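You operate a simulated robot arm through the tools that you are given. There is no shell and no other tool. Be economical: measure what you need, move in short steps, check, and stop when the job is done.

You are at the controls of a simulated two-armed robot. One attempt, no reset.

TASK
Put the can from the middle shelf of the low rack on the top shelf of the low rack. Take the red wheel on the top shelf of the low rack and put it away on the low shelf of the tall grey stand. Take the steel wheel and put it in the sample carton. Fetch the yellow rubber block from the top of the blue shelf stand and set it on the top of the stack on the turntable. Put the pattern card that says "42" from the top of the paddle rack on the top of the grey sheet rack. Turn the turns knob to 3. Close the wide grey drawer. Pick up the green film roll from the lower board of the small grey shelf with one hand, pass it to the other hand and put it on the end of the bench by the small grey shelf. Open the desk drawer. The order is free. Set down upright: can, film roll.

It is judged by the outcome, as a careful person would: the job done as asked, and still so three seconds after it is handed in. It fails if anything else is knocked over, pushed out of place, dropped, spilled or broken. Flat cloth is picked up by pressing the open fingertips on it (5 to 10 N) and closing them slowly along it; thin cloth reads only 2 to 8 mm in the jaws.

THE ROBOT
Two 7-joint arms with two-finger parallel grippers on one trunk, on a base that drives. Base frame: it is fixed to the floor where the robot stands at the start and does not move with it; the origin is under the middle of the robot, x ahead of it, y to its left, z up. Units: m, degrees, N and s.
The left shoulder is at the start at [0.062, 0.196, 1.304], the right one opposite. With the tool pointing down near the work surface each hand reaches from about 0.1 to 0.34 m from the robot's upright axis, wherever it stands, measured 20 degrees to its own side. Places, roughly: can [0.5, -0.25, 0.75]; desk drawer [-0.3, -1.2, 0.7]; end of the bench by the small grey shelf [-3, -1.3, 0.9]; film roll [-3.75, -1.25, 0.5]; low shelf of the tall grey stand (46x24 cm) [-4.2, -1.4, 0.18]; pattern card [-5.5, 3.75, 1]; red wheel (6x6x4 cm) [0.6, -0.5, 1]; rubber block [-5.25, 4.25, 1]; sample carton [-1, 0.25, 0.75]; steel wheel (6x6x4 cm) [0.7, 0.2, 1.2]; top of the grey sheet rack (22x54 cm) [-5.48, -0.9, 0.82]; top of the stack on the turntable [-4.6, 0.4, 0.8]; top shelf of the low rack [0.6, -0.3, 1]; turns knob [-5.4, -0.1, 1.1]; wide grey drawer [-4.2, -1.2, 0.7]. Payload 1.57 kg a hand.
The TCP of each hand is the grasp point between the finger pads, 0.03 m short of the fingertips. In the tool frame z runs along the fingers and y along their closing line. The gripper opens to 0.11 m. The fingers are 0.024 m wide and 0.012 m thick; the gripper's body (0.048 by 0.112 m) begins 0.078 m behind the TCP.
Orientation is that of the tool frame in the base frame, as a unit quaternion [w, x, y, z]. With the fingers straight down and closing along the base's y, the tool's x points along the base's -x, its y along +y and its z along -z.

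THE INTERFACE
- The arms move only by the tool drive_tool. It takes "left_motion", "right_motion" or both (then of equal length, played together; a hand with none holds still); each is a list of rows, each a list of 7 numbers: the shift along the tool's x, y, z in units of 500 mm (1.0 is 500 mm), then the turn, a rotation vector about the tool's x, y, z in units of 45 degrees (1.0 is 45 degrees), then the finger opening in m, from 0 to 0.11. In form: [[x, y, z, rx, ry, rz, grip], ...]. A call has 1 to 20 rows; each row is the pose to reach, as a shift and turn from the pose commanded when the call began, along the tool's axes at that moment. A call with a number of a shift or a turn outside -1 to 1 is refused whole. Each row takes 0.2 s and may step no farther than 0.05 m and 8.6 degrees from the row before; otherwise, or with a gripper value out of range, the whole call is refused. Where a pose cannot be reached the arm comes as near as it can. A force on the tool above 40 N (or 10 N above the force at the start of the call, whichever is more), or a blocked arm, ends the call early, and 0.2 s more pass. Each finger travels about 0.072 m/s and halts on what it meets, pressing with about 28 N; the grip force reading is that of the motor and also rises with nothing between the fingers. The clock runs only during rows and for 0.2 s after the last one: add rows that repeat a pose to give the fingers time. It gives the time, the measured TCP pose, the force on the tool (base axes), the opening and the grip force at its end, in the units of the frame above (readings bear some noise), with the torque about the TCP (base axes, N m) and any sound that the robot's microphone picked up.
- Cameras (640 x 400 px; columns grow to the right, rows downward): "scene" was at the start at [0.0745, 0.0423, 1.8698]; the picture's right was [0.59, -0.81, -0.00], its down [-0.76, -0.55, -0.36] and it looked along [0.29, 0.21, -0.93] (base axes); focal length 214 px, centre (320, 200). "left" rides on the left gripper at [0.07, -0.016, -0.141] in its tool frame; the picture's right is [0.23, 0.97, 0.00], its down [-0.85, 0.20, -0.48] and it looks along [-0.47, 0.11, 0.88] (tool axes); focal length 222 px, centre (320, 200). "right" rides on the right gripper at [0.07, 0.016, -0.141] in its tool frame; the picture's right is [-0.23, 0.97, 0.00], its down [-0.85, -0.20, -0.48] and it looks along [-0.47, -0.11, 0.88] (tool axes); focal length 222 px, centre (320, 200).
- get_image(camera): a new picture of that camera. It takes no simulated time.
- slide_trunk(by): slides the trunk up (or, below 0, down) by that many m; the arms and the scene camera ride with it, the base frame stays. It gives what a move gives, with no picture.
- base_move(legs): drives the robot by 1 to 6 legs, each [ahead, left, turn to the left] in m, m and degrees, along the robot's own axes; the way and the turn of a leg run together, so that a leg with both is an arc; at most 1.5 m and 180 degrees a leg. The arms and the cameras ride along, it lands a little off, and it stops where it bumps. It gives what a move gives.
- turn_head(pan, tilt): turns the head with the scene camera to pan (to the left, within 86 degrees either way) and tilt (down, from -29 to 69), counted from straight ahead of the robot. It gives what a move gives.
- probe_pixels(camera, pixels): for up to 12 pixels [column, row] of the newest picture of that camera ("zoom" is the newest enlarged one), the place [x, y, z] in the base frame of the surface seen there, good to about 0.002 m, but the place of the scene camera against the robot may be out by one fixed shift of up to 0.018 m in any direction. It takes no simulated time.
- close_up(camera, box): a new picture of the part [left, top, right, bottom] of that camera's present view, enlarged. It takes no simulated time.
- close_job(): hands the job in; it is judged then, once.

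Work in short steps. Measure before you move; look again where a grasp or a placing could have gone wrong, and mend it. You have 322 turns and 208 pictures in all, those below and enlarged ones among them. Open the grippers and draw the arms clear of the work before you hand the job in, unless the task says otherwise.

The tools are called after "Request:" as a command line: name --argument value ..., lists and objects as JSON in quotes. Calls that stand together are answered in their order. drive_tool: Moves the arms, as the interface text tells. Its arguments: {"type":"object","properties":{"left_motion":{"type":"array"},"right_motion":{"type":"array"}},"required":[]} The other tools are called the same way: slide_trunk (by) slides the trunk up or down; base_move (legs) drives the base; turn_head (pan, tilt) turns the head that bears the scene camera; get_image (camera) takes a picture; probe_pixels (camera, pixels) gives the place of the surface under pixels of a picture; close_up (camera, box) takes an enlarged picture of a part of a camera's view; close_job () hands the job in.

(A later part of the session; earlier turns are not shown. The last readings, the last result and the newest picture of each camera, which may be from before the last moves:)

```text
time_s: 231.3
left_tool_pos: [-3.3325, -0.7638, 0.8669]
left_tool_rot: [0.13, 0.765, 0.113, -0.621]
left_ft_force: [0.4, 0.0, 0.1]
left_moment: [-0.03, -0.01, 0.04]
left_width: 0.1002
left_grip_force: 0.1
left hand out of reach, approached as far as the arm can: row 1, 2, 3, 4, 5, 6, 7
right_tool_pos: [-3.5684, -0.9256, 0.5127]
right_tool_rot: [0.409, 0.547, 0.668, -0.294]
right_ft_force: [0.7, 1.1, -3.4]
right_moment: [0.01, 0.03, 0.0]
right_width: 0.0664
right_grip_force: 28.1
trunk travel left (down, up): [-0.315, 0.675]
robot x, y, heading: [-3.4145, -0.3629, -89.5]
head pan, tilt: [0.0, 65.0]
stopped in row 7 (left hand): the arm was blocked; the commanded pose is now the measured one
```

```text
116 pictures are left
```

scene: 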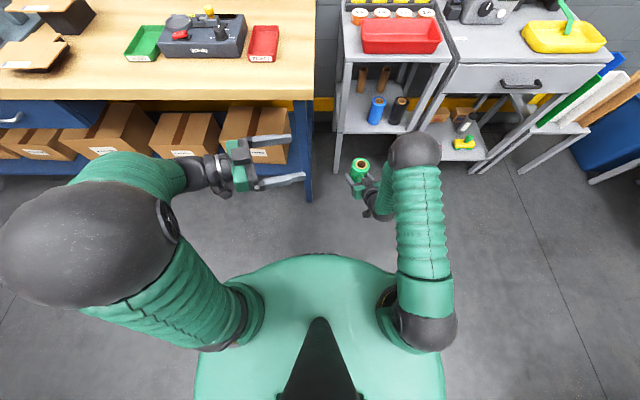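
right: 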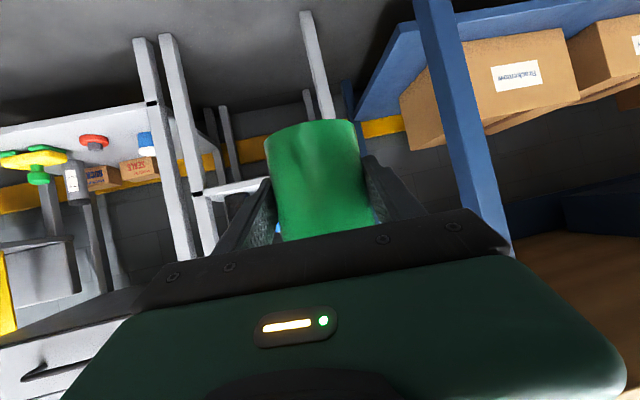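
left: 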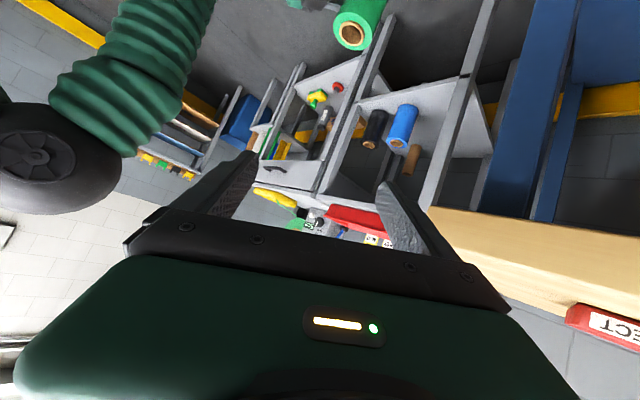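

The left hand is too near its shoulder to go lower. I back the base 0.25 m for room, then move the left hand forward before lowering.

Request:
base_move --legs '[[-0.2, 0, 0]]'

Request:
drive_tool --left_motion '[[0, -0.08, 0, 0, 0, 0, 0.1], [0, -0.16, 0, 0, 0, 0, 0.1]]'

```text
time_s: 232.9
left_tool_pos: [-3.3334, -0.5634, 0.8629]
left_tool_rot: [0.13, 0.764, 0.114, -0.621]
left_ft_force: [0.0, 0.1, 0.4]
left_moment: [0.01, -0.02, 0.03]
left_width: 0.1001
left_grip_force: 0.1
right_tool_pos: [-3.5694, -0.7251, 0.5071]
right_tool_rot: [0.41, 0.547, 0.668, -0.294]
right_ft_force: [0.1, 0.1, -3.5]
right_moment: [0.03, 0.0, 0.01]
right_width: 0.0664
right_grip_force: 27.7
trunk travel left (down, up): [-0.315, 0.675]
robot x, y, heading: [-3.4145, -0.1686, -90.1]
head pan, tilt: [0.0, 65.0]
```

```text
time_s: 233.5
left_tool_pos: [-3.3441, -0.5154, 0.8725]
left_tool_rot: [0.126, 0.749, 0.122, -0.639]
left_ft_force: [-0.4, 0.3, 0.1]
left_moment: [0.03, 0.02, -0.01]
left_width: 0.0998
left_grip_force: 0.2
left hand out of reach, approached as far as the arm can: row 2
right_tool_pos: [-3.5691, -0.726, 0.5088]
right_tool_rot: [0.409, 0.548, 0.668, -0.294]
right_ft_force: [-0.2, -0.8, -3.7]
right_moment: [-0.02, 0.01, 0.0]
right_width: 0.0667
right_grip_force: 27.7
trunk travel left (down, up): [-0.315, 0.675]
robot x, y, heading: [-3.4174, -0.1673, -89.7]
head pan, tilt: [0.0, 65.0]
```

That went the wrong way (tool y is forward here). I move it forward 0.25 m.

Request:
drive_tool --left_motion '[[0, 0.082, 0.02, 0, 0, 0, 0.1], [0, 0.163, 0.04, 0, 0, 0, 0.1], [0, 0.245, 0.058, 0, 0, 0, 0.1], [0, 0.327, 0.078, 0, 0, 0, 0.1], [0, 0.408, 0.098, 0, 0, 0, 0.1], [0, 0.49, 0.117, 0, 0, 0, 0.1]]'

Request:
drive_tool --left_motion '[[0.08, 0, 0.01, 0, 0, 0, 0.1], [0.16, 0, 0.02, 0, 0, 0, 0.1], [0.24, 0, 0.03, 0, 0, 0, 0.1], [0.32, 0, 0.04, 0, 0, 0, 0.1]]'

```text
time_s: 234.9
left_tool_pos: [-3.3178, -0.7651, 0.8671]
left_tool_rot: [0.129, 0.765, 0.114, -0.62]
left_ft_force: [1.0, 0.6, -0.6]
left_moment: [-0.01, 0.04, -0.03]
left_width: 0.1001
left_grip_force: 0.0
right_tool_pos: [-3.5693, -0.7255, 0.5087]
right_tool_rot: [0.408, 0.548, 0.668, -0.294]
right_ft_force: [-0.2, 0.1, -4.5]
right_moment: [0.01, -0.01, 0.03]
right_width: 0.0667
right_grip_force: 28.1
trunk travel left (down, up): [-0.315, 0.675]
robot x, y, heading: [-3.4103, -0.1655, -89.7]
head pan, tilt: [0.0, 65.0]
```

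```text
time_s: 235.9
left_tool_pos: [-3.3044, -0.7709, 0.7087]
left_tool_rot: [0.129, 0.765, 0.113, -0.621]
left_ft_force: [1.3, 0.2, 0.2]
left_moment: [-0.01, 0.01, 0.02]
left_width: 0.1001
left_grip_force: 0.1
right_tool_pos: [-3.5683, -0.7261, 0.509]
right_tool_rot: [0.409, 0.547, 0.669, -0.294]
right_ft_force: [-0.6, -0.3, -3.1]
right_moment: [0.04, -0.01, -0.04]
right_width: 0.0665
right_grip_force: 27.8
trunk travel left (down, up): [-0.315, 0.675]
robot x, y, heading: [-3.4155, -0.1669, -89.6]
head pan, tilt: [0.0, 65.0]
```

Now it reaches well at this distance. I turn it to a steep pose (yaw -35°, pitch 60°) to take the roll by its top.

Request:
drive_tool --left_motion '[[0, 0, 0, -0.078, 0.134, -0.067, 0.09], [0, 0, 0, -0.155, 0.268, -0.134, 0.085], [0, 0, 0, -0.232, 0.401, -0.2, 0.08], [0, 0, 0, -0.31, 0.535, -0.267, 0.08]]'

Request:
drive_tool --left_motion '[[0, 0, 0, -0.078, 0.134, -0.067, 0.08], [0, 0, 0, -0.155, 0.268, -0.134, 0.08], [0, 0, 0, -0.232, 0.401, -0.2, 0.08], [0, 0, 0, -0.31, 0.535, -0.267, 0.08]]'

Request:
get_image --camera "left"

```text
time_s: 236.9
left_tool_pos: [-3.3055, -0.7691, 0.7095]
left_tool_rot: [0.129, 0.84, 0.291, -0.439]
left_ft_force: [-0.4, -0.6, 0.3]
left_moment: [0.01, -0.03, 0.02]
left_width: 0.0799
left_grip_force: 0.1
right_tool_pos: [-3.5699, -0.727, 0.5092]
right_tool_rot: [0.411, 0.546, 0.668, -0.295]
right_ft_force: [-0.8, 0.0, -3.9]
right_moment: [0.03, -0.03, -0.02]
right_width: 0.0664
right_grip_force: 27.9
trunk travel left (down, up): [-0.315, 0.675]
robot x, y, heading: [-3.4159, -0.165, -90.0]
head pan, tilt: [0.0, 65.0]
```

```text
time_s: 237.9
left_tool_pos: [-3.3066, -0.7699, 0.7089]
left_tool_rot: [0.12, 0.857, 0.447, -0.228]
left_ft_force: [0.3, 0.7, 0.1]
left_moment: [0.0, -0.01, 0.03]
left_width: 0.0797
left_grip_force: 0.1
right_tool_pos: [-3.5703, -0.7258, 0.5083]
right_tool_rot: [0.411, 0.546, 0.668, -0.294]
right_ft_force: [-0.5, -0.4, -4.2]
right_moment: [0.02, -0.04, 0.0]
right_width: 0.0664
right_grip_force: 27.6
trunk travel left (down, up): [-0.315, 0.675]
robot x, y, heading: [-3.4144, -0.1645, -90.1]
head pan, tilt: [0.0, 65.0]
```

```text
115 pictures are left
```

left: 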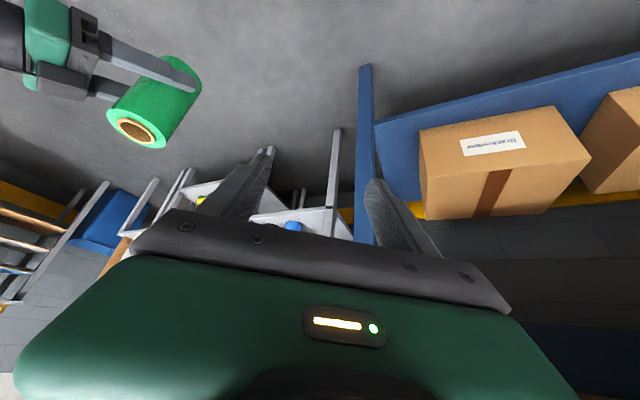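

The roll's top is visible at (137,130); I probe it.

Request:
probe_pixels --camera "left" --pixels '[[112, 120], [160, 140], [135, 147], [150, 118], [140, 95], [195, 75], [120, 120], [148, 140]]'

```text
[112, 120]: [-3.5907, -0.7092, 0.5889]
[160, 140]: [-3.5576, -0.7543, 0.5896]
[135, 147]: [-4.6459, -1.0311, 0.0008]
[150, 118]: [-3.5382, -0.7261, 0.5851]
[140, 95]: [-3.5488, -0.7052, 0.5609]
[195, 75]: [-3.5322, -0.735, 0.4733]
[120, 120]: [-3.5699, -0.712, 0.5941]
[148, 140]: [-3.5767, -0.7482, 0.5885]
```

Roll top centre is [-3.574,-0.732,0.589]. I bring the left hand directly above it, fingertips at about z 0.65.

Request:
drive_tool --left_motion '[[-0.03, -0.08, 0.028, 0, 0, 0, 0.08], [-0.06, -0.161, 0.056, 0, 0, 0, 0.08], [-0.09, -0.241, 0.085, 0, 0, 0, 0.08], [-0.12, -0.321, 0.113, 0, 0, 0, 0.08], [-0.15, -0.402, 0.141, 0, 0, 0, 0.08], [-0.18, -0.482, 0.169, 0, 0, 0, 0.08], [-0.18, -0.482, 0.169, 0, 0, 0, 0.08]]'

Request:
get_image --camera "left"

```text
time_s: 238.8
left_tool_pos: [-3.3058, -0.794, 0.7434]
left_tool_rot: [0.162, 0.783, 0.543, -0.255]
left_ft_force: [-0.2, -0.1, -0.6]
left_moment: [-0.01, -0.01, -0.04]
left_width: 0.0803
left_grip_force: 0.0
right_tool_pos: [-3.5685, -0.7242, 0.5084]
right_tool_rot: [0.409, 0.547, 0.669, -0.294]
right_ft_force: [0.2, -0.3, -4.3]
right_moment: [0.01, 0.01, -0.01]
right_width: 0.0664
right_grip_force: 27.7
trunk travel left (down, up): [-0.315, 0.675]
robot x, y, heading: [-3.4131, -0.1651, -89.7]
head pan, tilt: [0.0, 65.0]
stopped in row 4 (left hand): the arm was blocked; the commanded pose is now the measured one
```

```text
114 pictures are left
```

left: 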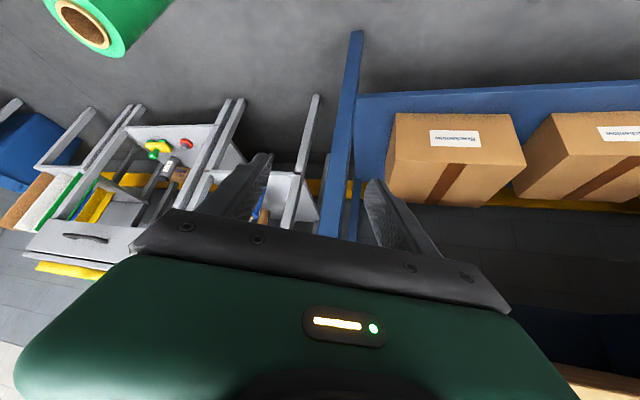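

Both arms are cramped near the midline at this distance; I move both hands farther forward (F≈0.7), the right one also inward.

Request:
drive_tool --left_motion '[[-0.038, 0.018, 0.027, 0, 0, 0, 0.08], [-0.077, 0.036, 0.053, 0, 0, 0, 0.08], [-0.115, 0.053, 0.08, 0, 0, 0, 0.08], [-0.154, 0.071, 0.106, 0, 0, 0, 0.08]]' --right_motion '[[-0.035, 0.034, 0.066, 0, 0, 0, 0.05], [-0.07, 0.068, 0.132, 0, 0, 0, 0.05], [-0.106, 0.101, 0.198, 0, 0, 0, 0.05], [-0.141, 0.135, 0.264, 0, 0, 0, 0.05]]'

```text
time_s: 239.8
left_tool_pos: [-3.3214, -0.8911, 0.739]
left_tool_rot: [0.158, 0.79, 0.535, -0.255]
left_ft_force: [-1.0, 0.2, 0.3]
left_moment: [-0.01, -0.05, -0.01]
left_width: 0.08
left_grip_force: 0.1
right_tool_pos: [-3.5052, -0.8702, 0.5079]
right_tool_rot: [0.419, 0.538, 0.676, -0.279]
right_ft_force: [0.9, 0.1, -3.3]
right_moment: [0.01, -0.01, 0.0]
right_width: 0.0664
right_grip_force: 28.0
right hand out of reach, approached as far as the arm can: row 1, 2, 3, 4
trunk travel left (down, up): [-0.315, 0.675]
robot x, y, heading: [-3.4182, -0.1622, -89.8]
head pan, tilt: [0.0, 65.0]
```

Both moved. I now bring the left hand inward above the roll (expected at [-3.51,-0.877], top 0.588).

Request:
drive_tool --left_motion '[[-0.004, -0.072, 0.034, 0, 0, 0, 0.08], [-0.009, -0.144, 0.068, 0, 0, 0, 0.08], [-0.013, -0.215, 0.102, 0, 0, 0, 0.08], [-0.018, -0.287, 0.136, 0, 0, 0, 0.08], [-0.022, -0.359, 0.17, 0, 0, 0, 0.08]]'

Request:
get_image --camera "left"

```text
time_s: 240.6
left_tool_pos: [-3.2986, -0.913, 0.7349]
left_tool_rot: [0.187, 0.726, 0.608, -0.261]
left_ft_force: [-0.1, 0.8, 0.1]
left_moment: [-0.02, -0.01, -0.01]
left_width: 0.08
left_grip_force: 0.1
right_tool_pos: [-3.5044, -0.8676, 0.508]
right_tool_rot: [0.418, 0.539, 0.676, -0.279]
right_ft_force: [-0.4, -1.2, -4.2]
right_moment: [0.04, 0.02, 0.0]
right_width: 0.0663
right_grip_force: 28.7
trunk travel left (down, up): [-0.315, 0.675]
robot x, y, heading: [-3.413, -0.1648, -89.8]
head pan, tilt: [0.0, 65.0]
stopped in row 3 (left hand): the arm was blocked; the commanded pose is now the measured one
```

```text
113 pictures are left
```

left: 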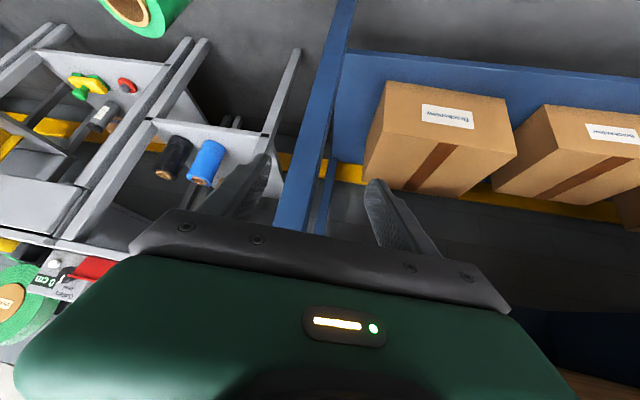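

The steep pose can't go inward; the sideways pose could. I back 0.12 m (away from the bench) and rotate the left hand back to yaw -68°, pitch 15°.

Request:
base_move --legs '[[-0.15, 0, 0]]'

Request:
drive_tool --left_motion '[[0, 0, 0, 0.13, -0.092, 0.095, 0.08], [0, 0, 0, 0.26, -0.184, 0.19, 0.08], [0, 0, 0, 0.389, -0.276, 0.285, 0.08], [0, 0, 0, 0.519, -0.368, 0.38, 0.08]]'

Request:
drive_tool --left_motion '[[0, 0, 0, 0.13, -0.092, 0.095, 0.08], [0, 0, 0, 0.26, -0.184, 0.19, 0.08], [0, 0, 0, 0.389, -0.276, 0.285, 0.08], [0, 0, 0, 0.519, -0.368, 0.38, 0.08]]'

Request:
get_image --camera "left"

```text
time_s: 241.9
left_tool_pos: [-3.2983, -0.7614, 0.7324]
left_tool_rot: [0.187, 0.728, 0.608, -0.255]
left_ft_force: [-0.2, 0.3, 0.4]
left_moment: [-0.02, 0.01, 0.02]
left_width: 0.0799
left_grip_force: 0.1
right_tool_pos: [-3.5071, -0.7175, 0.5129]
right_tool_rot: [0.42, 0.538, 0.674, -0.282]
right_ft_force: [1.1, 0.6, -3.5]
right_moment: [0.02, 0.02, 0.02]
right_width: 0.0665
right_grip_force: 28.1
trunk travel left (down, up): [-0.315, 0.675]
robot x, y, heading: [-3.411, -0.0174, -89.8]
head pan, tilt: [0.0, 65.0]
```

```text
time_s: 242.9
left_tool_pos: [-3.298, -0.7604, 0.7332]
left_tool_rot: [0.158, 0.788, 0.396, -0.445]
left_ft_force: [0.5, 0.0, -1.0]
left_moment: [-0.01, 0.02, 0.02]
left_width: 0.0799
left_grip_force: 0.1
right_tool_pos: [-3.5061, -0.7178, 0.5137]
right_tool_rot: [0.419, 0.537, 0.675, -0.281]
right_ft_force: [-0.6, 0.7, -3.9]
right_moment: [0.01, 0.03, 0.0]
right_width: 0.0665
right_grip_force: 28.2
trunk travel left (down, up): [-0.315, 0.675]
robot x, y, heading: [-3.4157, -0.0136, -90.0]
head pan, tilt: [0.0, 65.0]
```

```text
time_s: 243.9
left_tool_pos: [-3.2963, -0.7624, 0.7333]
left_tool_rot: [0.114, 0.781, 0.152, -0.595]
left_ft_force: [-0.2, 0.5, -0.4]
left_moment: [0.01, 0.0, -0.04]
left_width: 0.0803
left_grip_force: 0.0
right_tool_pos: [-3.5073, -0.7166, 0.5126]
right_tool_rot: [0.419, 0.538, 0.675, -0.282]
right_ft_force: [0.1, 0.2, -3.5]
right_moment: [0.04, 0.03, -0.03]
right_width: 0.0666
right_grip_force: 28.2
trunk travel left (down, up): [-0.315, 0.675]
robot x, y, heading: [-3.4127, -0.0105, -89.7]
head pan, tilt: [0.0, 65.0]
```

```text
112 pictures are left
```

left: 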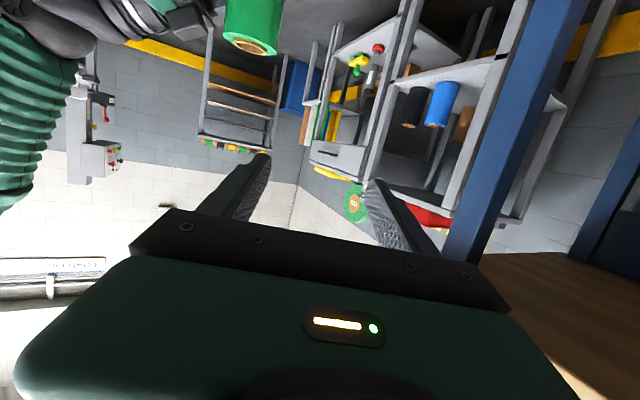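

Good pose again; I probe the roll's top rim near (250,45).

Request:
close_up --camera "left" --box '[180, 0, 320, 80]'

Request:
probe_pixels --camera "left" --pixels '[[226, 38], [272, 50], [250, 38], [252, 15], [232, 15], [276, 15], [190, 15], [215, 10]]'

```text
4.57 times, centred on (250, 40) of left
```

zoom: 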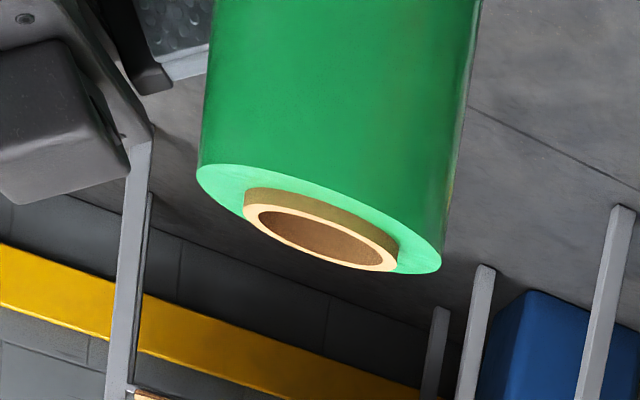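

```text
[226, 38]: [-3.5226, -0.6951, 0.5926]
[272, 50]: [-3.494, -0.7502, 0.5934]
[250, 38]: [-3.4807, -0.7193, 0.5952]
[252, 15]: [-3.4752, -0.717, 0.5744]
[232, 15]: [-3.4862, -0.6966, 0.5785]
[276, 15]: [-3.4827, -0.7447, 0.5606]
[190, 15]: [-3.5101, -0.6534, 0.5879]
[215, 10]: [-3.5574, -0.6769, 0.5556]
```

Roll top centre [-3.508,-0.723,0.594]. I move the left hand to the pre-grasp point left of it.

Request:
drive_tool --left_motion '[[0.048, -0.058, 0.044, 0, 0, 0, 0.08], [0.096, -0.115, 0.089, 0, 0, 0, 0.08], [0.144, -0.173, 0.133, 0, 0, 0, 0.08], [0.192, -0.23, 0.178, 0, 0, 0, 0.076]]'

Request:
get_image --camera "left"

```text
time_s: 244.9
left_tool_pos: [-3.3988, -0.6769, 0.6176]
left_tool_rot: [0.116, 0.781, 0.153, -0.594]
left_ft_force: [-0.1, -0.6, -0.2]
left_moment: [0.0, -0.01, 0.01]
left_width: 0.0762
left_grip_force: 0.2
right_tool_pos: [-3.5056, -0.7174, 0.5149]
right_tool_rot: [0.42, 0.537, 0.675, -0.281]
right_ft_force: [0.1, -0.3, -3.5]
right_moment: [0.01, -0.02, -0.01]
right_width: 0.0665
right_grip_force: 28.1
trunk travel left (down, up): [-0.315, 0.675]
robot x, y, heading: [-3.4127, -0.0158, -90.2]
head pan, tilt: [0.0, 65.0]
```

```text
110 pictures are left
```

left: 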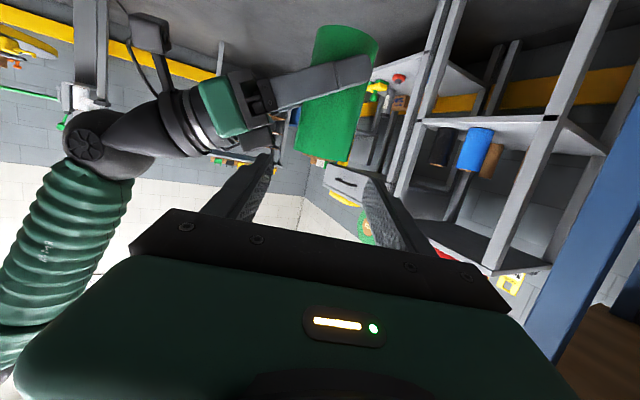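

Clear path. I advance 65% toward the roll's top and check.

Request:
drive_tool --left_motion '[[0.001, 0.002, 0.05, 0, 0, 0, 0.076], [0.002, 0.004, 0.1, 0, 0, 0, 0.076], [0.003, 0.006, 0.15, 0, 0, 0, 0.076], [0.003, 0.006, 0.15, 0, 0, 0, 0.076]]'

Request:
get_image --camera "left"

Request:
probe_pixels --camera "left" --pixels '[[300, 160], [325, 165], [345, 168], [310, 120], [275, 125], [265, 150]]'

```text
time_s: 245.9
left_tool_pos: [-3.4638, -0.7054, 0.5968]
left_tool_rot: [0.115, 0.781, 0.152, -0.594]
left_ft_force: [-0.3, -0.1, -0.5]
left_moment: [0.0, -0.02, 0.03]
left_width: 0.0758
left_grip_force: 0.0
right_tool_pos: [-3.5076, -0.7178, 0.514]
right_tool_rot: [0.42, 0.537, 0.675, -0.281]
right_ft_force: [0.1, 0.2, -4.0]
right_moment: [0.0, -0.01, -0.02]
right_width: 0.0666
right_grip_force: 27.6
trunk travel left (down, up): [-0.315, 0.675]
robot x, y, heading: [-3.4146, -0.0143, -89.9]
head pan, tilt: [0.0, 65.0]
```

```text
109 pictures are left
```

left: 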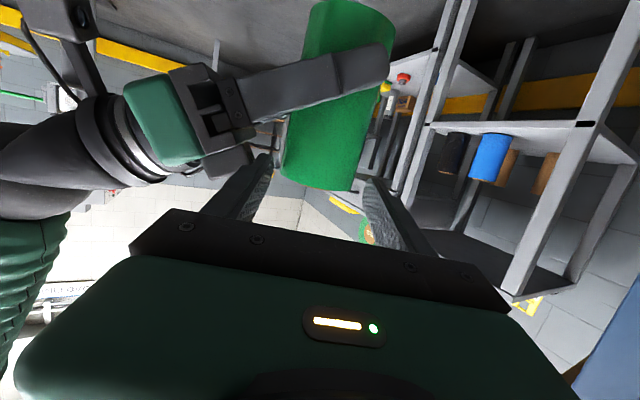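

```text
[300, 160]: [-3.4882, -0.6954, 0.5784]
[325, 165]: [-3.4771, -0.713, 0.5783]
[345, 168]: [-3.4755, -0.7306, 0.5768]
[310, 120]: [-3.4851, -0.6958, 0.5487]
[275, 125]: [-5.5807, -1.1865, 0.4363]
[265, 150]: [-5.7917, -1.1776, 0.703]
```

The roll is centred between the fingers. I check the clearance of the rear fingertip to the right palm.

Request:
close_up --camera "left" --box '[160, 60, 400, 220]'

Request:
probe_pixels --camera "left" --pixels '[[215, 95], [230, 110], [240, 160], [230, 150], [250, 150], [225, 130], [245, 175], [270, 75]]'

```text
2.50 times, centred on (280, 140) of left
```

zoom: 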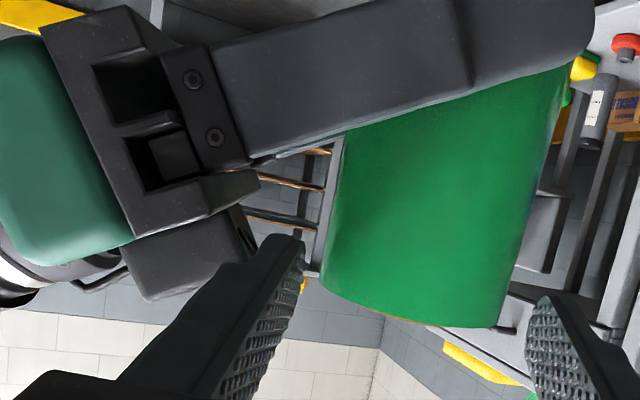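

```text
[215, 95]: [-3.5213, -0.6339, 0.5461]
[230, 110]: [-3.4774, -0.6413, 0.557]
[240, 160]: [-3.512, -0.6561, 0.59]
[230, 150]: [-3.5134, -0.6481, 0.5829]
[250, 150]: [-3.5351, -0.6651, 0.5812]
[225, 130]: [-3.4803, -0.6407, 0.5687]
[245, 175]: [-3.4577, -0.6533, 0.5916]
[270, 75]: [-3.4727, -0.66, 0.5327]
```

There is about 2 cm clearance. I go in 4 cm and close the left fingers gently.

Request:
drive_tool --left_motion '[[0, 0, 0.04, 0, 0, 0, 0.076], [0, 0, 0.082, 0, 0, 0, 0.076], [0, 0, 0.082, 0, 0, 0, 0.07], [0, 0, 0.082, 0, 0, 0, 0.066], [0, 0, 0.082, 0, 0, 0, 0.06], [0, 0, 0.082, 0, 0, 0, 0.05], [0, 0, 0.082, 0, 0, 0, 0.05]]'

Request:
get_image --camera "left"

```text
time_s: 247.5
left_tool_pos: [-3.5, -0.7213, 0.5862]
left_tool_rot: [0.115, 0.782, 0.152, -0.593]
left_ft_force: [-3.8, 7.7, 0.8]
left_moment: [-0.1, -0.01, -0.22]
left_width: 0.0669
left_grip_force: 27.9
right_tool_pos: [-3.5058, -0.7168, 0.5139]
right_tool_rot: [0.421, 0.537, 0.675, -0.281]
right_ft_force: [3.6, -8.7, -3.3]
right_moment: [0.73, 0.24, 0.21]
right_width: 0.0666
right_grip_force: 28.3
trunk travel left (down, up): [-0.315, 0.675]
robot x, y, heading: [-3.4137, -0.016, -89.8]
head pan, tilt: [0.0, 65.0]
```

```text
107 pictures are left
```

left: 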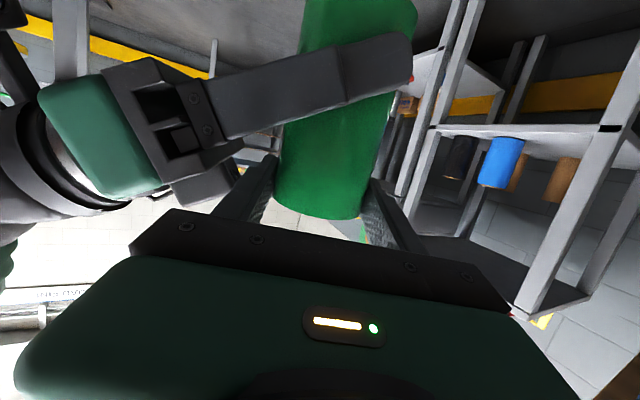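

Both hands hold the roll. I open the right hand and withdraw it exactly along its own axis.

Request:
drive_tool --right_motion '[[0, 0, 0, 0, 0, 0, 0.07], [0, 0, 0, 0, 0, 0, 0.078], [0, 0, 0, 0, 0, 0, 0.085], [0, 0, 0, 0, 0, 0, 0.085]]'

Request:
drive_tool --right_motion '[[0, 0, -0.05, 0, 0, 0, 0.085], [0, 0, -0.1, 0, 0, 0, 0.085], [0, 0, -0.15, 0, 0, 0, 0.085], [0, 0, -0.2, 0, 0, 0, 0.085]]'

Request:
get_image --camera "left"

Request:
get_image --camera "right"

```text
time_s: 248.5
left_tool_pos: [-3.4986, -0.7208, 0.5855]
left_tool_rot: [0.115, 0.781, 0.152, -0.595]
left_ft_force: [-0.3, 0.5, 0.6]
left_moment: [0.02, 0.01, 0.03]
left_width: 0.0671
left_grip_force: 28.0
right_tool_pos: [-3.5062, -0.7169, 0.513]
right_tool_rot: [0.42, 0.537, 0.675, -0.281]
right_ft_force: [0.1, 0.0, -0.6]
right_moment: [0.01, -0.03, 0.0]
right_width: 0.085
right_grip_force: 0.1
trunk travel left (down, up): [-0.315, 0.675]
robot x, y, heading: [-3.4167, -0.0141, -89.7]
head pan, tilt: [0.0, 65.0]
```

```text
time_s: 249.5
left_tool_pos: [-3.4992, -0.7214, 0.5867]
left_tool_rot: [0.115, 0.781, 0.152, -0.595]
left_ft_force: [0.0, -0.4, 0.0]
left_moment: [0.03, -0.02, 0.02]
left_width: 0.0666
left_grip_force: 28.0
right_tool_pos: [-3.5323, -0.6333, 0.5635]
right_tool_rot: [0.42, 0.538, 0.674, -0.283]
right_ft_force: [0.7, 0.1, 0.0]
right_moment: [-0.02, 0.02, 0.0]
right_width: 0.085
right_grip_force: 0.0
trunk travel left (down, up): [-0.315, 0.675]
robot x, y, heading: [-3.4162, -0.0168, -89.8]
head pan, tilt: [0.0, 65.0]
```

```text
106 pictures are left
```

left: 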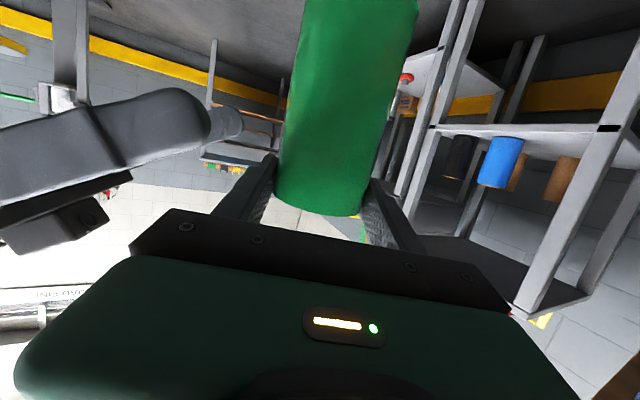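

```text
105 pictures are left
```

right: 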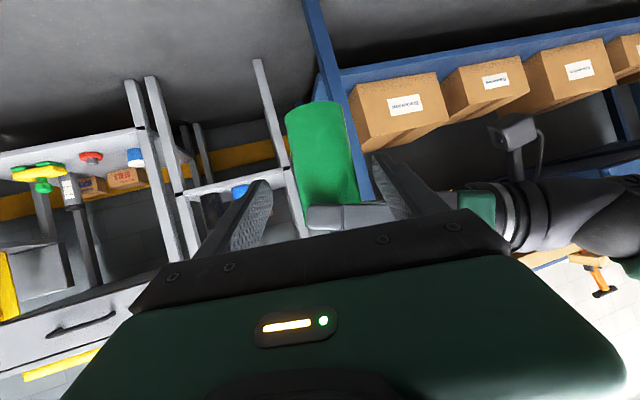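

The left hand alone holds the roll. I move the right hand away to the right.

Request:
drive_tool --right_motion '[[0, -0.08, -0.03, 0, 0, 0, 0.085], [0, -0.16, -0.06, 0, 0, 0, 0.085], [0, -0.24, -0.06, 0, 0, 0, 0.085], [0, -0.32, -0.06, 0, 0, 0, 0.085], [0, -0.4, -0.06, 0, 0, 0, 0.085]]'

Request:
turn_head --pan 15 --tilt 50

Request:
get_image --camera "scene"

```text
time_s: 250.7
left_tool_pos: [-3.5004, -0.7214, 0.5852]
left_tool_rot: [0.116, 0.782, 0.153, -0.593]
left_ft_force: [-0.1, -0.8, -0.2]
left_moment: [-0.02, 0.0, -0.03]
left_width: 0.067
left_grip_force: 27.8
right_tool_pos: [-3.7351, -0.6609, 0.561]
right_tool_rot: [0.421, 0.538, 0.675, -0.28]
right_ft_force: [-1.1, 0.2, -0.3]
right_moment: [-0.02, -0.02, 0.02]
right_width: 0.0851
right_grip_force: 0.1
trunk travel left (down, up): [-0.315, 0.675]
robot x, y, heading: [-3.4138, -0.0147, -90.0]
head pan, tilt: [0.0, 65.0]
```

```text
time_s: 251.5
left_tool_pos: [-3.5, -0.7215, 0.5855]
left_tool_rot: [0.115, 0.782, 0.152, -0.593]
left_ft_force: [0.3, -0.1, -0.8]
left_moment: [-0.03, -0.01, 0.02]
left_width: 0.0673
left_grip_force: 27.5
right_tool_pos: [-3.7327, -0.6609, 0.5621]
right_tool_rot: [0.42, 0.538, 0.674, -0.282]
right_ft_force: [-0.3, -0.1, 0.0]
right_moment: [0.0, -0.02, -0.02]
right_width: 0.0851
right_grip_force: 0.0
trunk travel left (down, up): [-0.315, 0.675]
robot x, y, heading: [-3.4188, -0.0166, -90.0]
head pan, tilt: [15.0, 50.0]
```

```text
104 pictures are left
```

scene: 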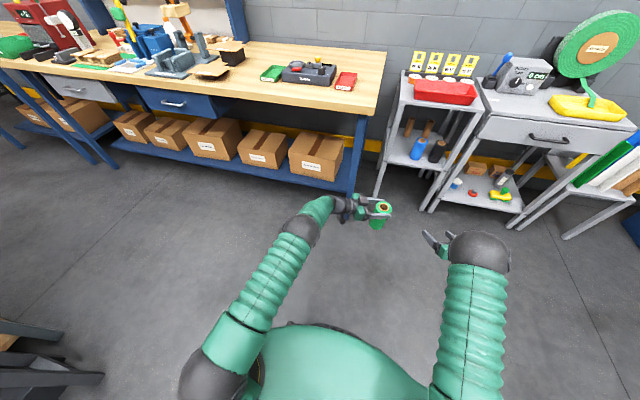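

The roll is upright in the left hand. I probe the end of the bench for a free spot.

Request:
close_up --camera "scene" --box '[220, 30, 420, 155]'

Request:
probe_pixels --camera "scene" --pixels '[[370, 110], [340, 105], [365, 80], [345, 85], [380, 70], [374, 118], [300, 95], [355, 60], [310, 65]]'

```text
3.20 times, centred on (320, 92) of scene
```

zoom: 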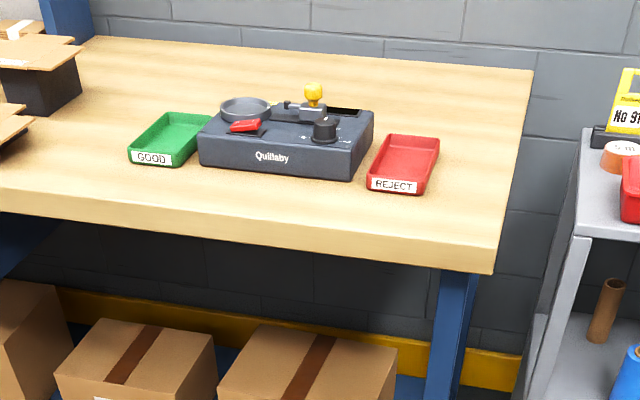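

```text
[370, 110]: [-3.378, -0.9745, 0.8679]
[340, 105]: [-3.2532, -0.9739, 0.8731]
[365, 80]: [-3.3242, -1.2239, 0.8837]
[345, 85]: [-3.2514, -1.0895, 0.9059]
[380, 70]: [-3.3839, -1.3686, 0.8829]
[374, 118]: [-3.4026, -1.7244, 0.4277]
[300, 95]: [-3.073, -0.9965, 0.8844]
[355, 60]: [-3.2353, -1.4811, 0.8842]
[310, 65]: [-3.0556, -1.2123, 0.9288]
```

Bench top z 0.884, end edge x≈-3.40, tray's front y≈-1.09. I'll set the roll at about [-3.335,-1.05]. I raise the trunk and drive there.

Request:
slide_trunk --by 0.4

Request:
slide_trunk --by 0.06

Request:
base_move --legs '[[0, 0.165, 0], [0.33, 0, 0]]'

Request:
get_image --camera "scene"

Request:
get_image --camera "left"

```text
time_s: 255.3
left_tool_pos: [-3.5006, -0.7228, 0.9844]
left_tool_rot: [0.115, 0.782, 0.152, -0.594]
left_ft_force: [0.6, -1.1, -4.2]
left_moment: [0.0, -0.04, -0.02]
left_width: 0.0669
left_grip_force: 28.1
right_tool_pos: [-3.7352, -0.6624, 0.9618]
right_tool_rot: [0.42, 0.537, 0.675, -0.281]
right_ft_force: [-1.4, -0.2, 0.2]
right_moment: [0.0, 0.02, -0.01]
right_width: 0.0849
right_grip_force: 0.0
trunk travel left (down, up): [-0.715, 0.275]
robot x, y, heading: [-3.415, -0.0161, -90.0]
head pan, tilt: [15.0, 50.0]
```

```text
time_s: 256.3
left_tool_pos: [-3.5002, -0.7227, 1.0436]
left_tool_rot: [0.115, 0.782, 0.153, -0.593]
left_ft_force: [-0.1, -0.2, -4.7]
left_moment: [0.0, -0.01, -0.02]
left_width: 0.0667
left_grip_force: 28.0
right_tool_pos: [-3.7336, -0.6636, 1.0223]
right_tool_rot: [0.42, 0.538, 0.675, -0.281]
right_ft_force: [0.4, 0.2, -0.3]
right_moment: [0.01, 0.0, 0.01]
right_width: 0.085
right_grip_force: 0.0
trunk travel left (down, up): [-0.775, 0.215]
robot x, y, heading: [-3.4169, -0.0143, -90.2]
head pan, tilt: [15.0, 50.0]
```

```text
time_s: 259.5
left_tool_pos: [-3.3363, -1.0481, 1.0469]
left_tool_rot: [0.115, 0.781, 0.151, -0.595]
left_ft_force: [-0.6, -0.6, -3.9]
left_moment: [0.02, -0.02, 0.03]
left_width: 0.0669
left_grip_force: 27.9
right_tool_pos: [-3.5701, -0.9865, 1.0239]
right_tool_rot: [0.421, 0.538, 0.673, -0.284]
right_ft_force: [0.7, -0.3, 0.3]
right_moment: [0.01, -0.03, 0.0]
right_width: 0.0849
right_grip_force: 0.1
trunk travel left (down, up): [-0.775, 0.215]
robot x, y, heading: [-3.2491, -0.3424, -90.1]
head pan, tilt: [15.0, 50.0]
```

```text
102 pictures are left
```

scene: 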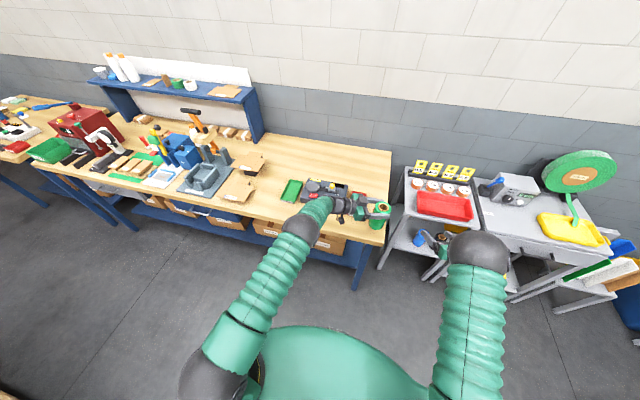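

```text
101 pictures are left
```

left: 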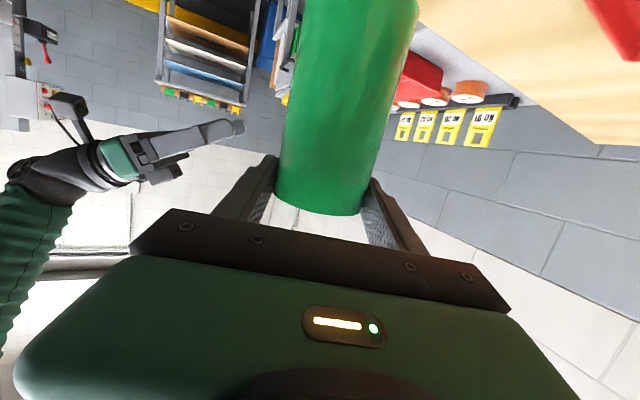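

I zoom to check where the roll stands relative to the bench end and the tray.

Request:
close_up --camera "scene" --box '[300, 140, 430, 260]'

Request:
probe_pixels --camera "scene" --pixels '[[388, 175], [384, 200], [387, 228], [366, 232], [380, 207], [380, 224], [340, 232], [383, 238], [362, 225], [365, 190]]'

```text
3.33 times, centred on (365, 200) of scene
```

zoom: 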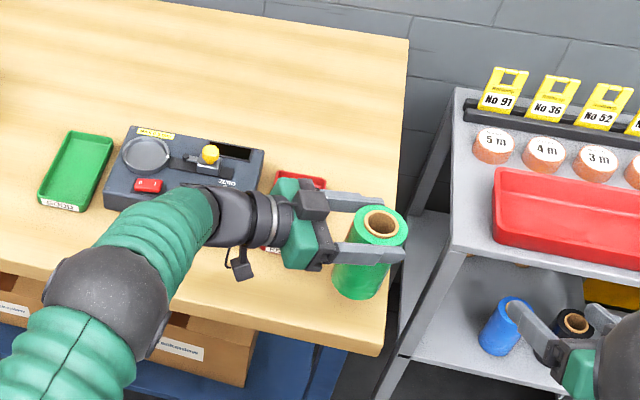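

```text
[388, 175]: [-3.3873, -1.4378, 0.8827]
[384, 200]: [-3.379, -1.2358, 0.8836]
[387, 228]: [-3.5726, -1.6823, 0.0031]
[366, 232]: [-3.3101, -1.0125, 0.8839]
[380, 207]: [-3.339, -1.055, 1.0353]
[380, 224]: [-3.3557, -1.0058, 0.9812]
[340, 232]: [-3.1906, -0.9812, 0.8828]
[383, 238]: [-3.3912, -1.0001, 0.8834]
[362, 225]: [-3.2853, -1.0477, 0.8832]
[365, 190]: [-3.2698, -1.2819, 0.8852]
```

The roll sits safely inside the edge after a 2 cm shift to +x. I shift and lower it 4.2 cm.

Request:
drive_tool --left_motion '[[0.01, 0.015, -0.036, 0, 0, 0, 0.05], [0.05, 0.015, -0.025, 0, 0, 0, 0.05], [0.091, 0.015, -0.014, 0, 0, 0, 0.05], [0.091, 0.015, -0.014, 0, 0, 0, 0.05]]'

Request:
close_up --camera "scene" --box '[320, 170, 430, 260]'

```text
time_s: 260.5
left_tool_pos: [-3.3103, -1.0488, 1.0057]
left_tool_rot: [0.115, 0.78, 0.151, -0.597]
left_ft_force: [1.1, 0.2, -4.1]
left_moment: [-0.01, -0.04, -0.03]
left_width: 0.067
left_grip_force: 28.3
right_tool_pos: [-3.5652, -0.986, 1.0262]
right_tool_rot: [0.42, 0.537, 0.674, -0.285]
right_ft_force: [0.8, -0.1, 0.5]
right_moment: [0.0, 0.02, -0.01]
right_width: 0.0848
right_grip_force: 0.0
trunk travel left (down, up): [-0.775, 0.215]
robot x, y, heading: [-3.2464, -0.3399, -89.9]
head pan, tilt: [15.0, 50.0]
```

```text
4.44 times, centred on (375, 215) of scene
```

zoom: 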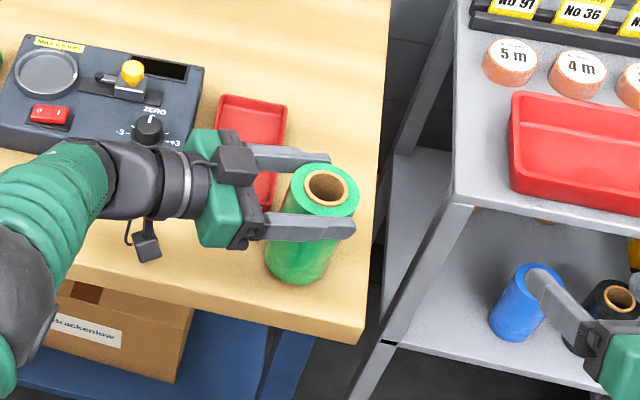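

About 6 mm to go; I lower in small steps to contact.

Request:
drive_tool --left_motion '[[0.006, 0, 0.0016, 0, 0, 0, 0.05], [0.011, 0, 0.003, 0, 0, 0, 0.05], [0.015, 0, 0.004, 0, 0, 0, 0.05]]'

```text
time_s: 261.3
left_tool_pos: [-3.3148, -1.0471, 1.0005]
left_tool_rot: [0.116, 0.779, 0.15, -0.597]
left_ft_force: [1.1, -1.2, 12.2]
left_moment: [-0.2, 0.58, -0.06]
left_width: 0.0672
left_grip_force: 28.0
right_tool_pos: [-3.5667, -0.9855, 1.0266]
right_tool_rot: [0.421, 0.536, 0.674, -0.284]
right_ft_force: [0.1, -0.1, -0.3]
right_moment: [-0.01, -0.01, 0.01]
right_width: 0.0854
right_grip_force: 0.1
trunk travel left (down, up): [-0.775, 0.215]
robot x, y, heading: [-3.2478, -0.3453, -89.7]
head pan, tilt: [15.0, 50.0]
```

Contact (≈16 N). I open slowly and withdraw along the finger axis.

Request:
drive_tool --left_motion '[[-0.002, 0, 0, 0, 0, 0, 0.06], [-0.002, 0, 0, 0, 0, 0, 0.068], [-0.002, 0, 0, 0, 0, 0, 0.072], [-0.002, 0, 0, 0, 0, 0, 0.078], [-0.002, 0, 0, 0, 0, 0, 0.082]]'

Request:
close_up --camera "scene" --box '[320, 170, 430, 260]'

```text
time_s: 262.5
left_tool_pos: [-3.3149, -1.0472, 0.9983]
left_tool_rot: [0.115, 0.78, 0.151, -0.596]
left_ft_force: [-0.2, 0.9, -0.3]
left_moment: [-0.01, -0.01, 0.01]
left_width: 0.082
left_grip_force: 0.1
right_tool_pos: [-3.5676, -0.9855, 1.0247]
right_tool_rot: [0.421, 0.537, 0.674, -0.283]
right_ft_force: [0.0, -0.2, 0.0]
right_moment: [0.02, 0.0, 0.03]
right_width: 0.085
right_grip_force: 0.1
trunk travel left (down, up): [-0.775, 0.215]
robot x, y, heading: [-3.2491, -0.3464, -90.0]
head pan, tilt: [15.0, 50.0]
```

```text
4.44 times, centred on (375, 215) of scene
```

zoom: 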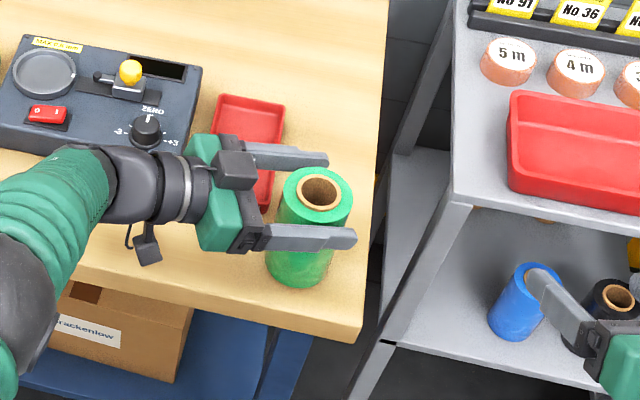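

The roll stands upright by itself. I withdraw the left hand back and up.

Request:
drive_tool --left_motion '[[0, 0, -0.06, 0, 0, 0, 0.085], [-0.01, 0, -0.12, 0, 0, 0, 0.09], [-0.06, 0, -0.17, 0, 0, 0, 0.09], [-0.12, 0, -0.22, 0, 0, 0, 0.09], [-0.18, 0, -0.26, 0, 0, 0, 0.09]]'

Request:
base_move --legs '[[-0.2, 0, 0]]'

Request:
get_image --camera "scene"

```text
time_s: 263.7
left_tool_pos: [-3.2208, -1.0082, 1.1198]
left_tool_rot: [0.115, 0.781, 0.151, -0.595]
left_ft_force: [-0.8, 0.6, 0.3]
left_moment: [0.01, 0.02, -0.01]
left_width: 0.0899
left_grip_force: 0.1
right_tool_pos: [-3.5677, -0.9853, 1.0257]
right_tool_rot: [0.42, 0.537, 0.674, -0.284]
right_ft_force: [-0.3, 0.2, 0.0]
right_moment: [-0.01, 0.0, 0.01]
right_width: 0.0851
right_grip_force: 0.0
trunk travel left (down, up): [-0.775, 0.215]
robot x, y, heading: [-3.2498, -0.3424, -90.0]
head pan, tilt: [15.0, 50.0]
```

```text
time_s: 265.3
left_tool_pos: [-3.2191, -0.8116, 1.1183]
left_tool_rot: [0.115, 0.781, 0.153, -0.595]
left_ft_force: [0.6, -0.4, -0.4]
left_moment: [0.03, -0.02, -0.03]
left_width: 0.0899
left_grip_force: 0.1
right_tool_pos: [-3.5663, -0.7896, 1.0225]
right_tool_rot: [0.419, 0.537, 0.675, -0.283]
right_ft_force: [0.4, -0.2, -0.6]
right_moment: [0.0, -0.01, 0.0]
right_width: 0.0848
right_grip_force: 0.1
trunk travel left (down, up): [-0.775, 0.215]
robot x, y, heading: [-3.2496, -0.1415, -89.8]
head pan, tilt: [15.0, 50.0]
```

```text
97 pictures are left
```

scene: 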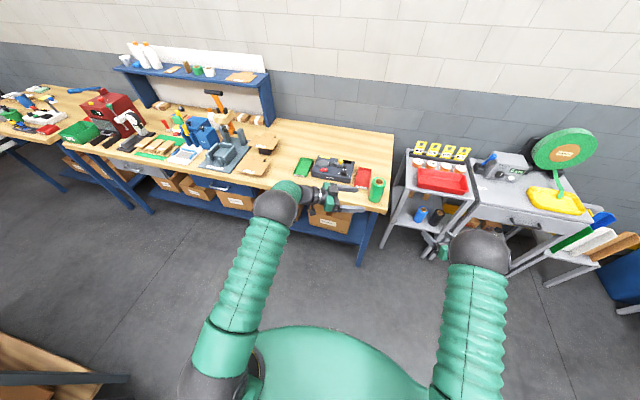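

The film roll stands at the bench end. Next, the turns knob: I turn to face -x and drive toward the machine.

Request:
base_move --legs '[[0, 0, -90], [0.9, 0.42, 0]]'

Request:
turn_head --pan -15 --tilt 30

Request:
get_image --camera "scene"

```text
time_s: 274.3
left_tool_pos: [-4.8146, -0.5919, 1.1225]
left_tool_rot: [-0.338, 0.658, -0.446, -0.504]
left_ft_force: [-0.2, -0.7, 0.0]
left_moment: [-0.01, 0.0, -0.01]
left_width: 0.0899
left_grip_force: 0.1
right_tool_pos: [-4.7926, -0.2458, 1.0262]
right_tool_rot: [0.097, 0.855, 0.097, -0.499]
right_ft_force: [-0.3, 0.0, -0.9]
right_moment: [-0.03, -0.02, 0.03]
right_width: 0.085
right_grip_force: 0.1
trunk travel left (down, up): [-0.775, 0.215]
robot x, y, heading: [-4.1504, -0.5606, -179.9]
head pan, tilt: [15.0, 50.0]
```

```text
time_s: 275.3
left_tool_pos: [-4.8134, -0.5935, 1.1241]
left_tool_rot: [-0.338, 0.657, -0.446, -0.505]
left_ft_force: [0.2, -0.3, -0.1]
left_moment: [-0.04, 0.01, -0.04]
left_width: 0.0901
left_grip_force: 0.1
right_tool_pos: [-4.7928, -0.2459, 1.0286]
right_tool_rot: [0.097, 0.856, 0.098, -0.499]
right_ft_force: [-0.1, 0.6, -0.5]
right_moment: [0.01, -0.04, 0.03]
right_width: 0.085
right_grip_force: 0.0
trunk travel left (down, up): [-0.775, 0.215]
robot x, y, heading: [-4.1536, -0.5595, -180.1]
head pan, tilt: [-15.0, 30.0]
```

```text
96 pictures are left
```

scene: 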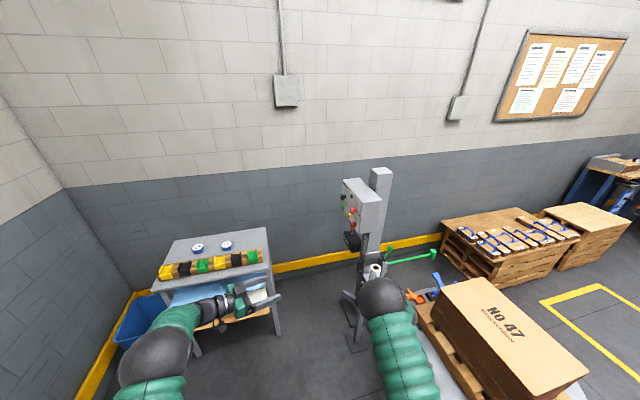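

The machine's panel is at (350,205), facing the sheet-rack side. I zoom and probe.

Request:
close_up --camera "scene" --box '[325, 165, 405, 255]'

Request:
probe_pixels --camera "scene" --pixels '[[347, 200], [353, 213], [345, 188], [378, 200], [380, 172], [355, 243], [240, 240], [230, 260], [262, 230], [180, 240], [375, 265], [505, 340]]'

```text
4.44 times, centred on (365, 210) of scene
```

zoom: 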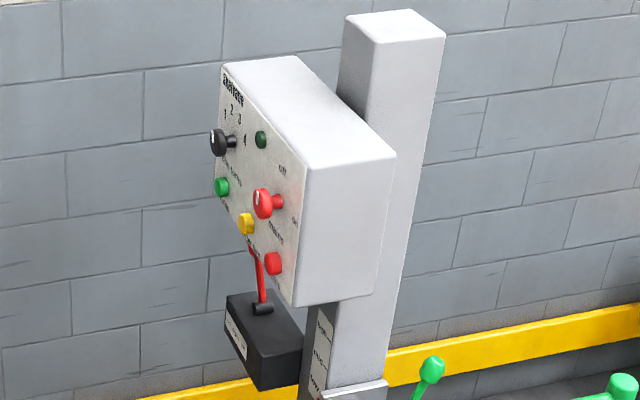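

```text
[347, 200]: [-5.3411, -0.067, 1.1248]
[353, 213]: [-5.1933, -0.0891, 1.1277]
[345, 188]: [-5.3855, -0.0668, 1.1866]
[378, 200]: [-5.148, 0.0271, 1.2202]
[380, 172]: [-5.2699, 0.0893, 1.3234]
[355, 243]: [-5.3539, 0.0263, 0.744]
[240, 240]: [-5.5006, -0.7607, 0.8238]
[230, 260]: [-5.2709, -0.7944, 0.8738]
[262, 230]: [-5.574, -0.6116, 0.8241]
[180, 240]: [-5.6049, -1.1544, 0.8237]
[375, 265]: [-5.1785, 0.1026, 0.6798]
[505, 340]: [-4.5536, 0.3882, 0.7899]
```

The panel is a vertical plane at y≈-0.067 facing -y; the black "turns" knob is near [-5.36,-0.1,1.15]. I drive to (-4.6,-0.8) and turn to face +y.

Request:
base_move --legs '[[0.45, 0.27, 0], [0, 0, -90]]'

Request:
turn_head --pan 45 --tilt 20

Request:
get_image --camera "scene"

```text
time_s: 282.2
left_tool_pos: [-4.6349, -0.1709, 1.1238]
left_tool_rot: [0.596, -0.149, 0.78, 0.117]
left_ft_force: [-0.1, 0.1, 0.2]
left_moment: [-0.02, -0.01, 0.04]
left_width: 0.0897
left_grip_force: 0.1
right_tool_pos: [-4.2871, -0.1924, 1.0278]
right_tool_rot: [-0.285, 0.674, -0.537, -0.42]
right_ft_force: [0.0, 0.0, -0.3]
right_moment: [0.0, -0.03, 0.02]
right_width: 0.0853
right_grip_force: 0.0
trunk travel left (down, up): [-0.775, 0.215]
robot x, y, heading: [-4.6057, -0.8329, 89.9]
head pan, tilt: [-15.0, 30.0]
```

```text
time_s: 283.5
left_tool_pos: [-4.6347, -0.1715, 1.1243]
left_tool_rot: [0.596, -0.147, 0.781, 0.116]
left_ft_force: [0.0, 0.4, 0.0]
left_moment: [0.01, -0.01, -0.05]
left_width: 0.0899
left_grip_force: 0.0
right_tool_pos: [-4.2864, -0.1958, 1.0288]
right_tool_rot: [-0.286, 0.673, -0.536, -0.422]
right_ft_force: [0.5, -0.1, 0.4]
right_moment: [0.0, 0.02, 0.0]
right_width: 0.085
right_grip_force: 0.1
trunk travel left (down, up): [-0.775, 0.215]
robot x, y, heading: [-4.6076, -0.8337, 89.6]
head pan, tilt: [45.0, 20.0]
```

```text
94 pictures are left
```

scene: 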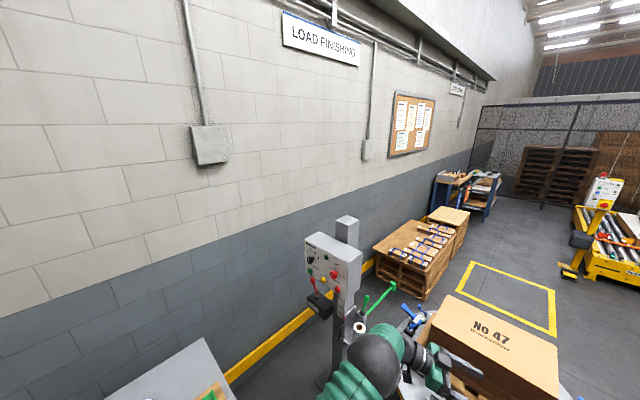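

I zoom on the panel to read the knob.

Request:
close_up --camera "scene" --box '[295, 225, 365, 300]'

Request:
probe_pixels --camera "zoom" --pixels '[[160, 193], [185, 195], [200, 150], [240, 215], [310, 270], [150, 80], [330, 320], [270, 260]]'

```text
5.33 times, centred on (330, 262) of scene
```

zoom: 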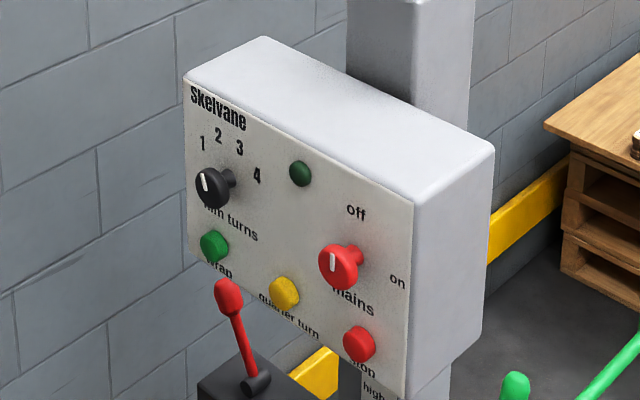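

```text
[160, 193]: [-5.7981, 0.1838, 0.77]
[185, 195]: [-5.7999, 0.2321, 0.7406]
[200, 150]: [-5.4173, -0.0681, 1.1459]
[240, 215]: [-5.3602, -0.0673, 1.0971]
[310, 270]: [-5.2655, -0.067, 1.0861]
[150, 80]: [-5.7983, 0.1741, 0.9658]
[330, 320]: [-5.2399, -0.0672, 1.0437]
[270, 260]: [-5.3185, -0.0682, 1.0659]
```

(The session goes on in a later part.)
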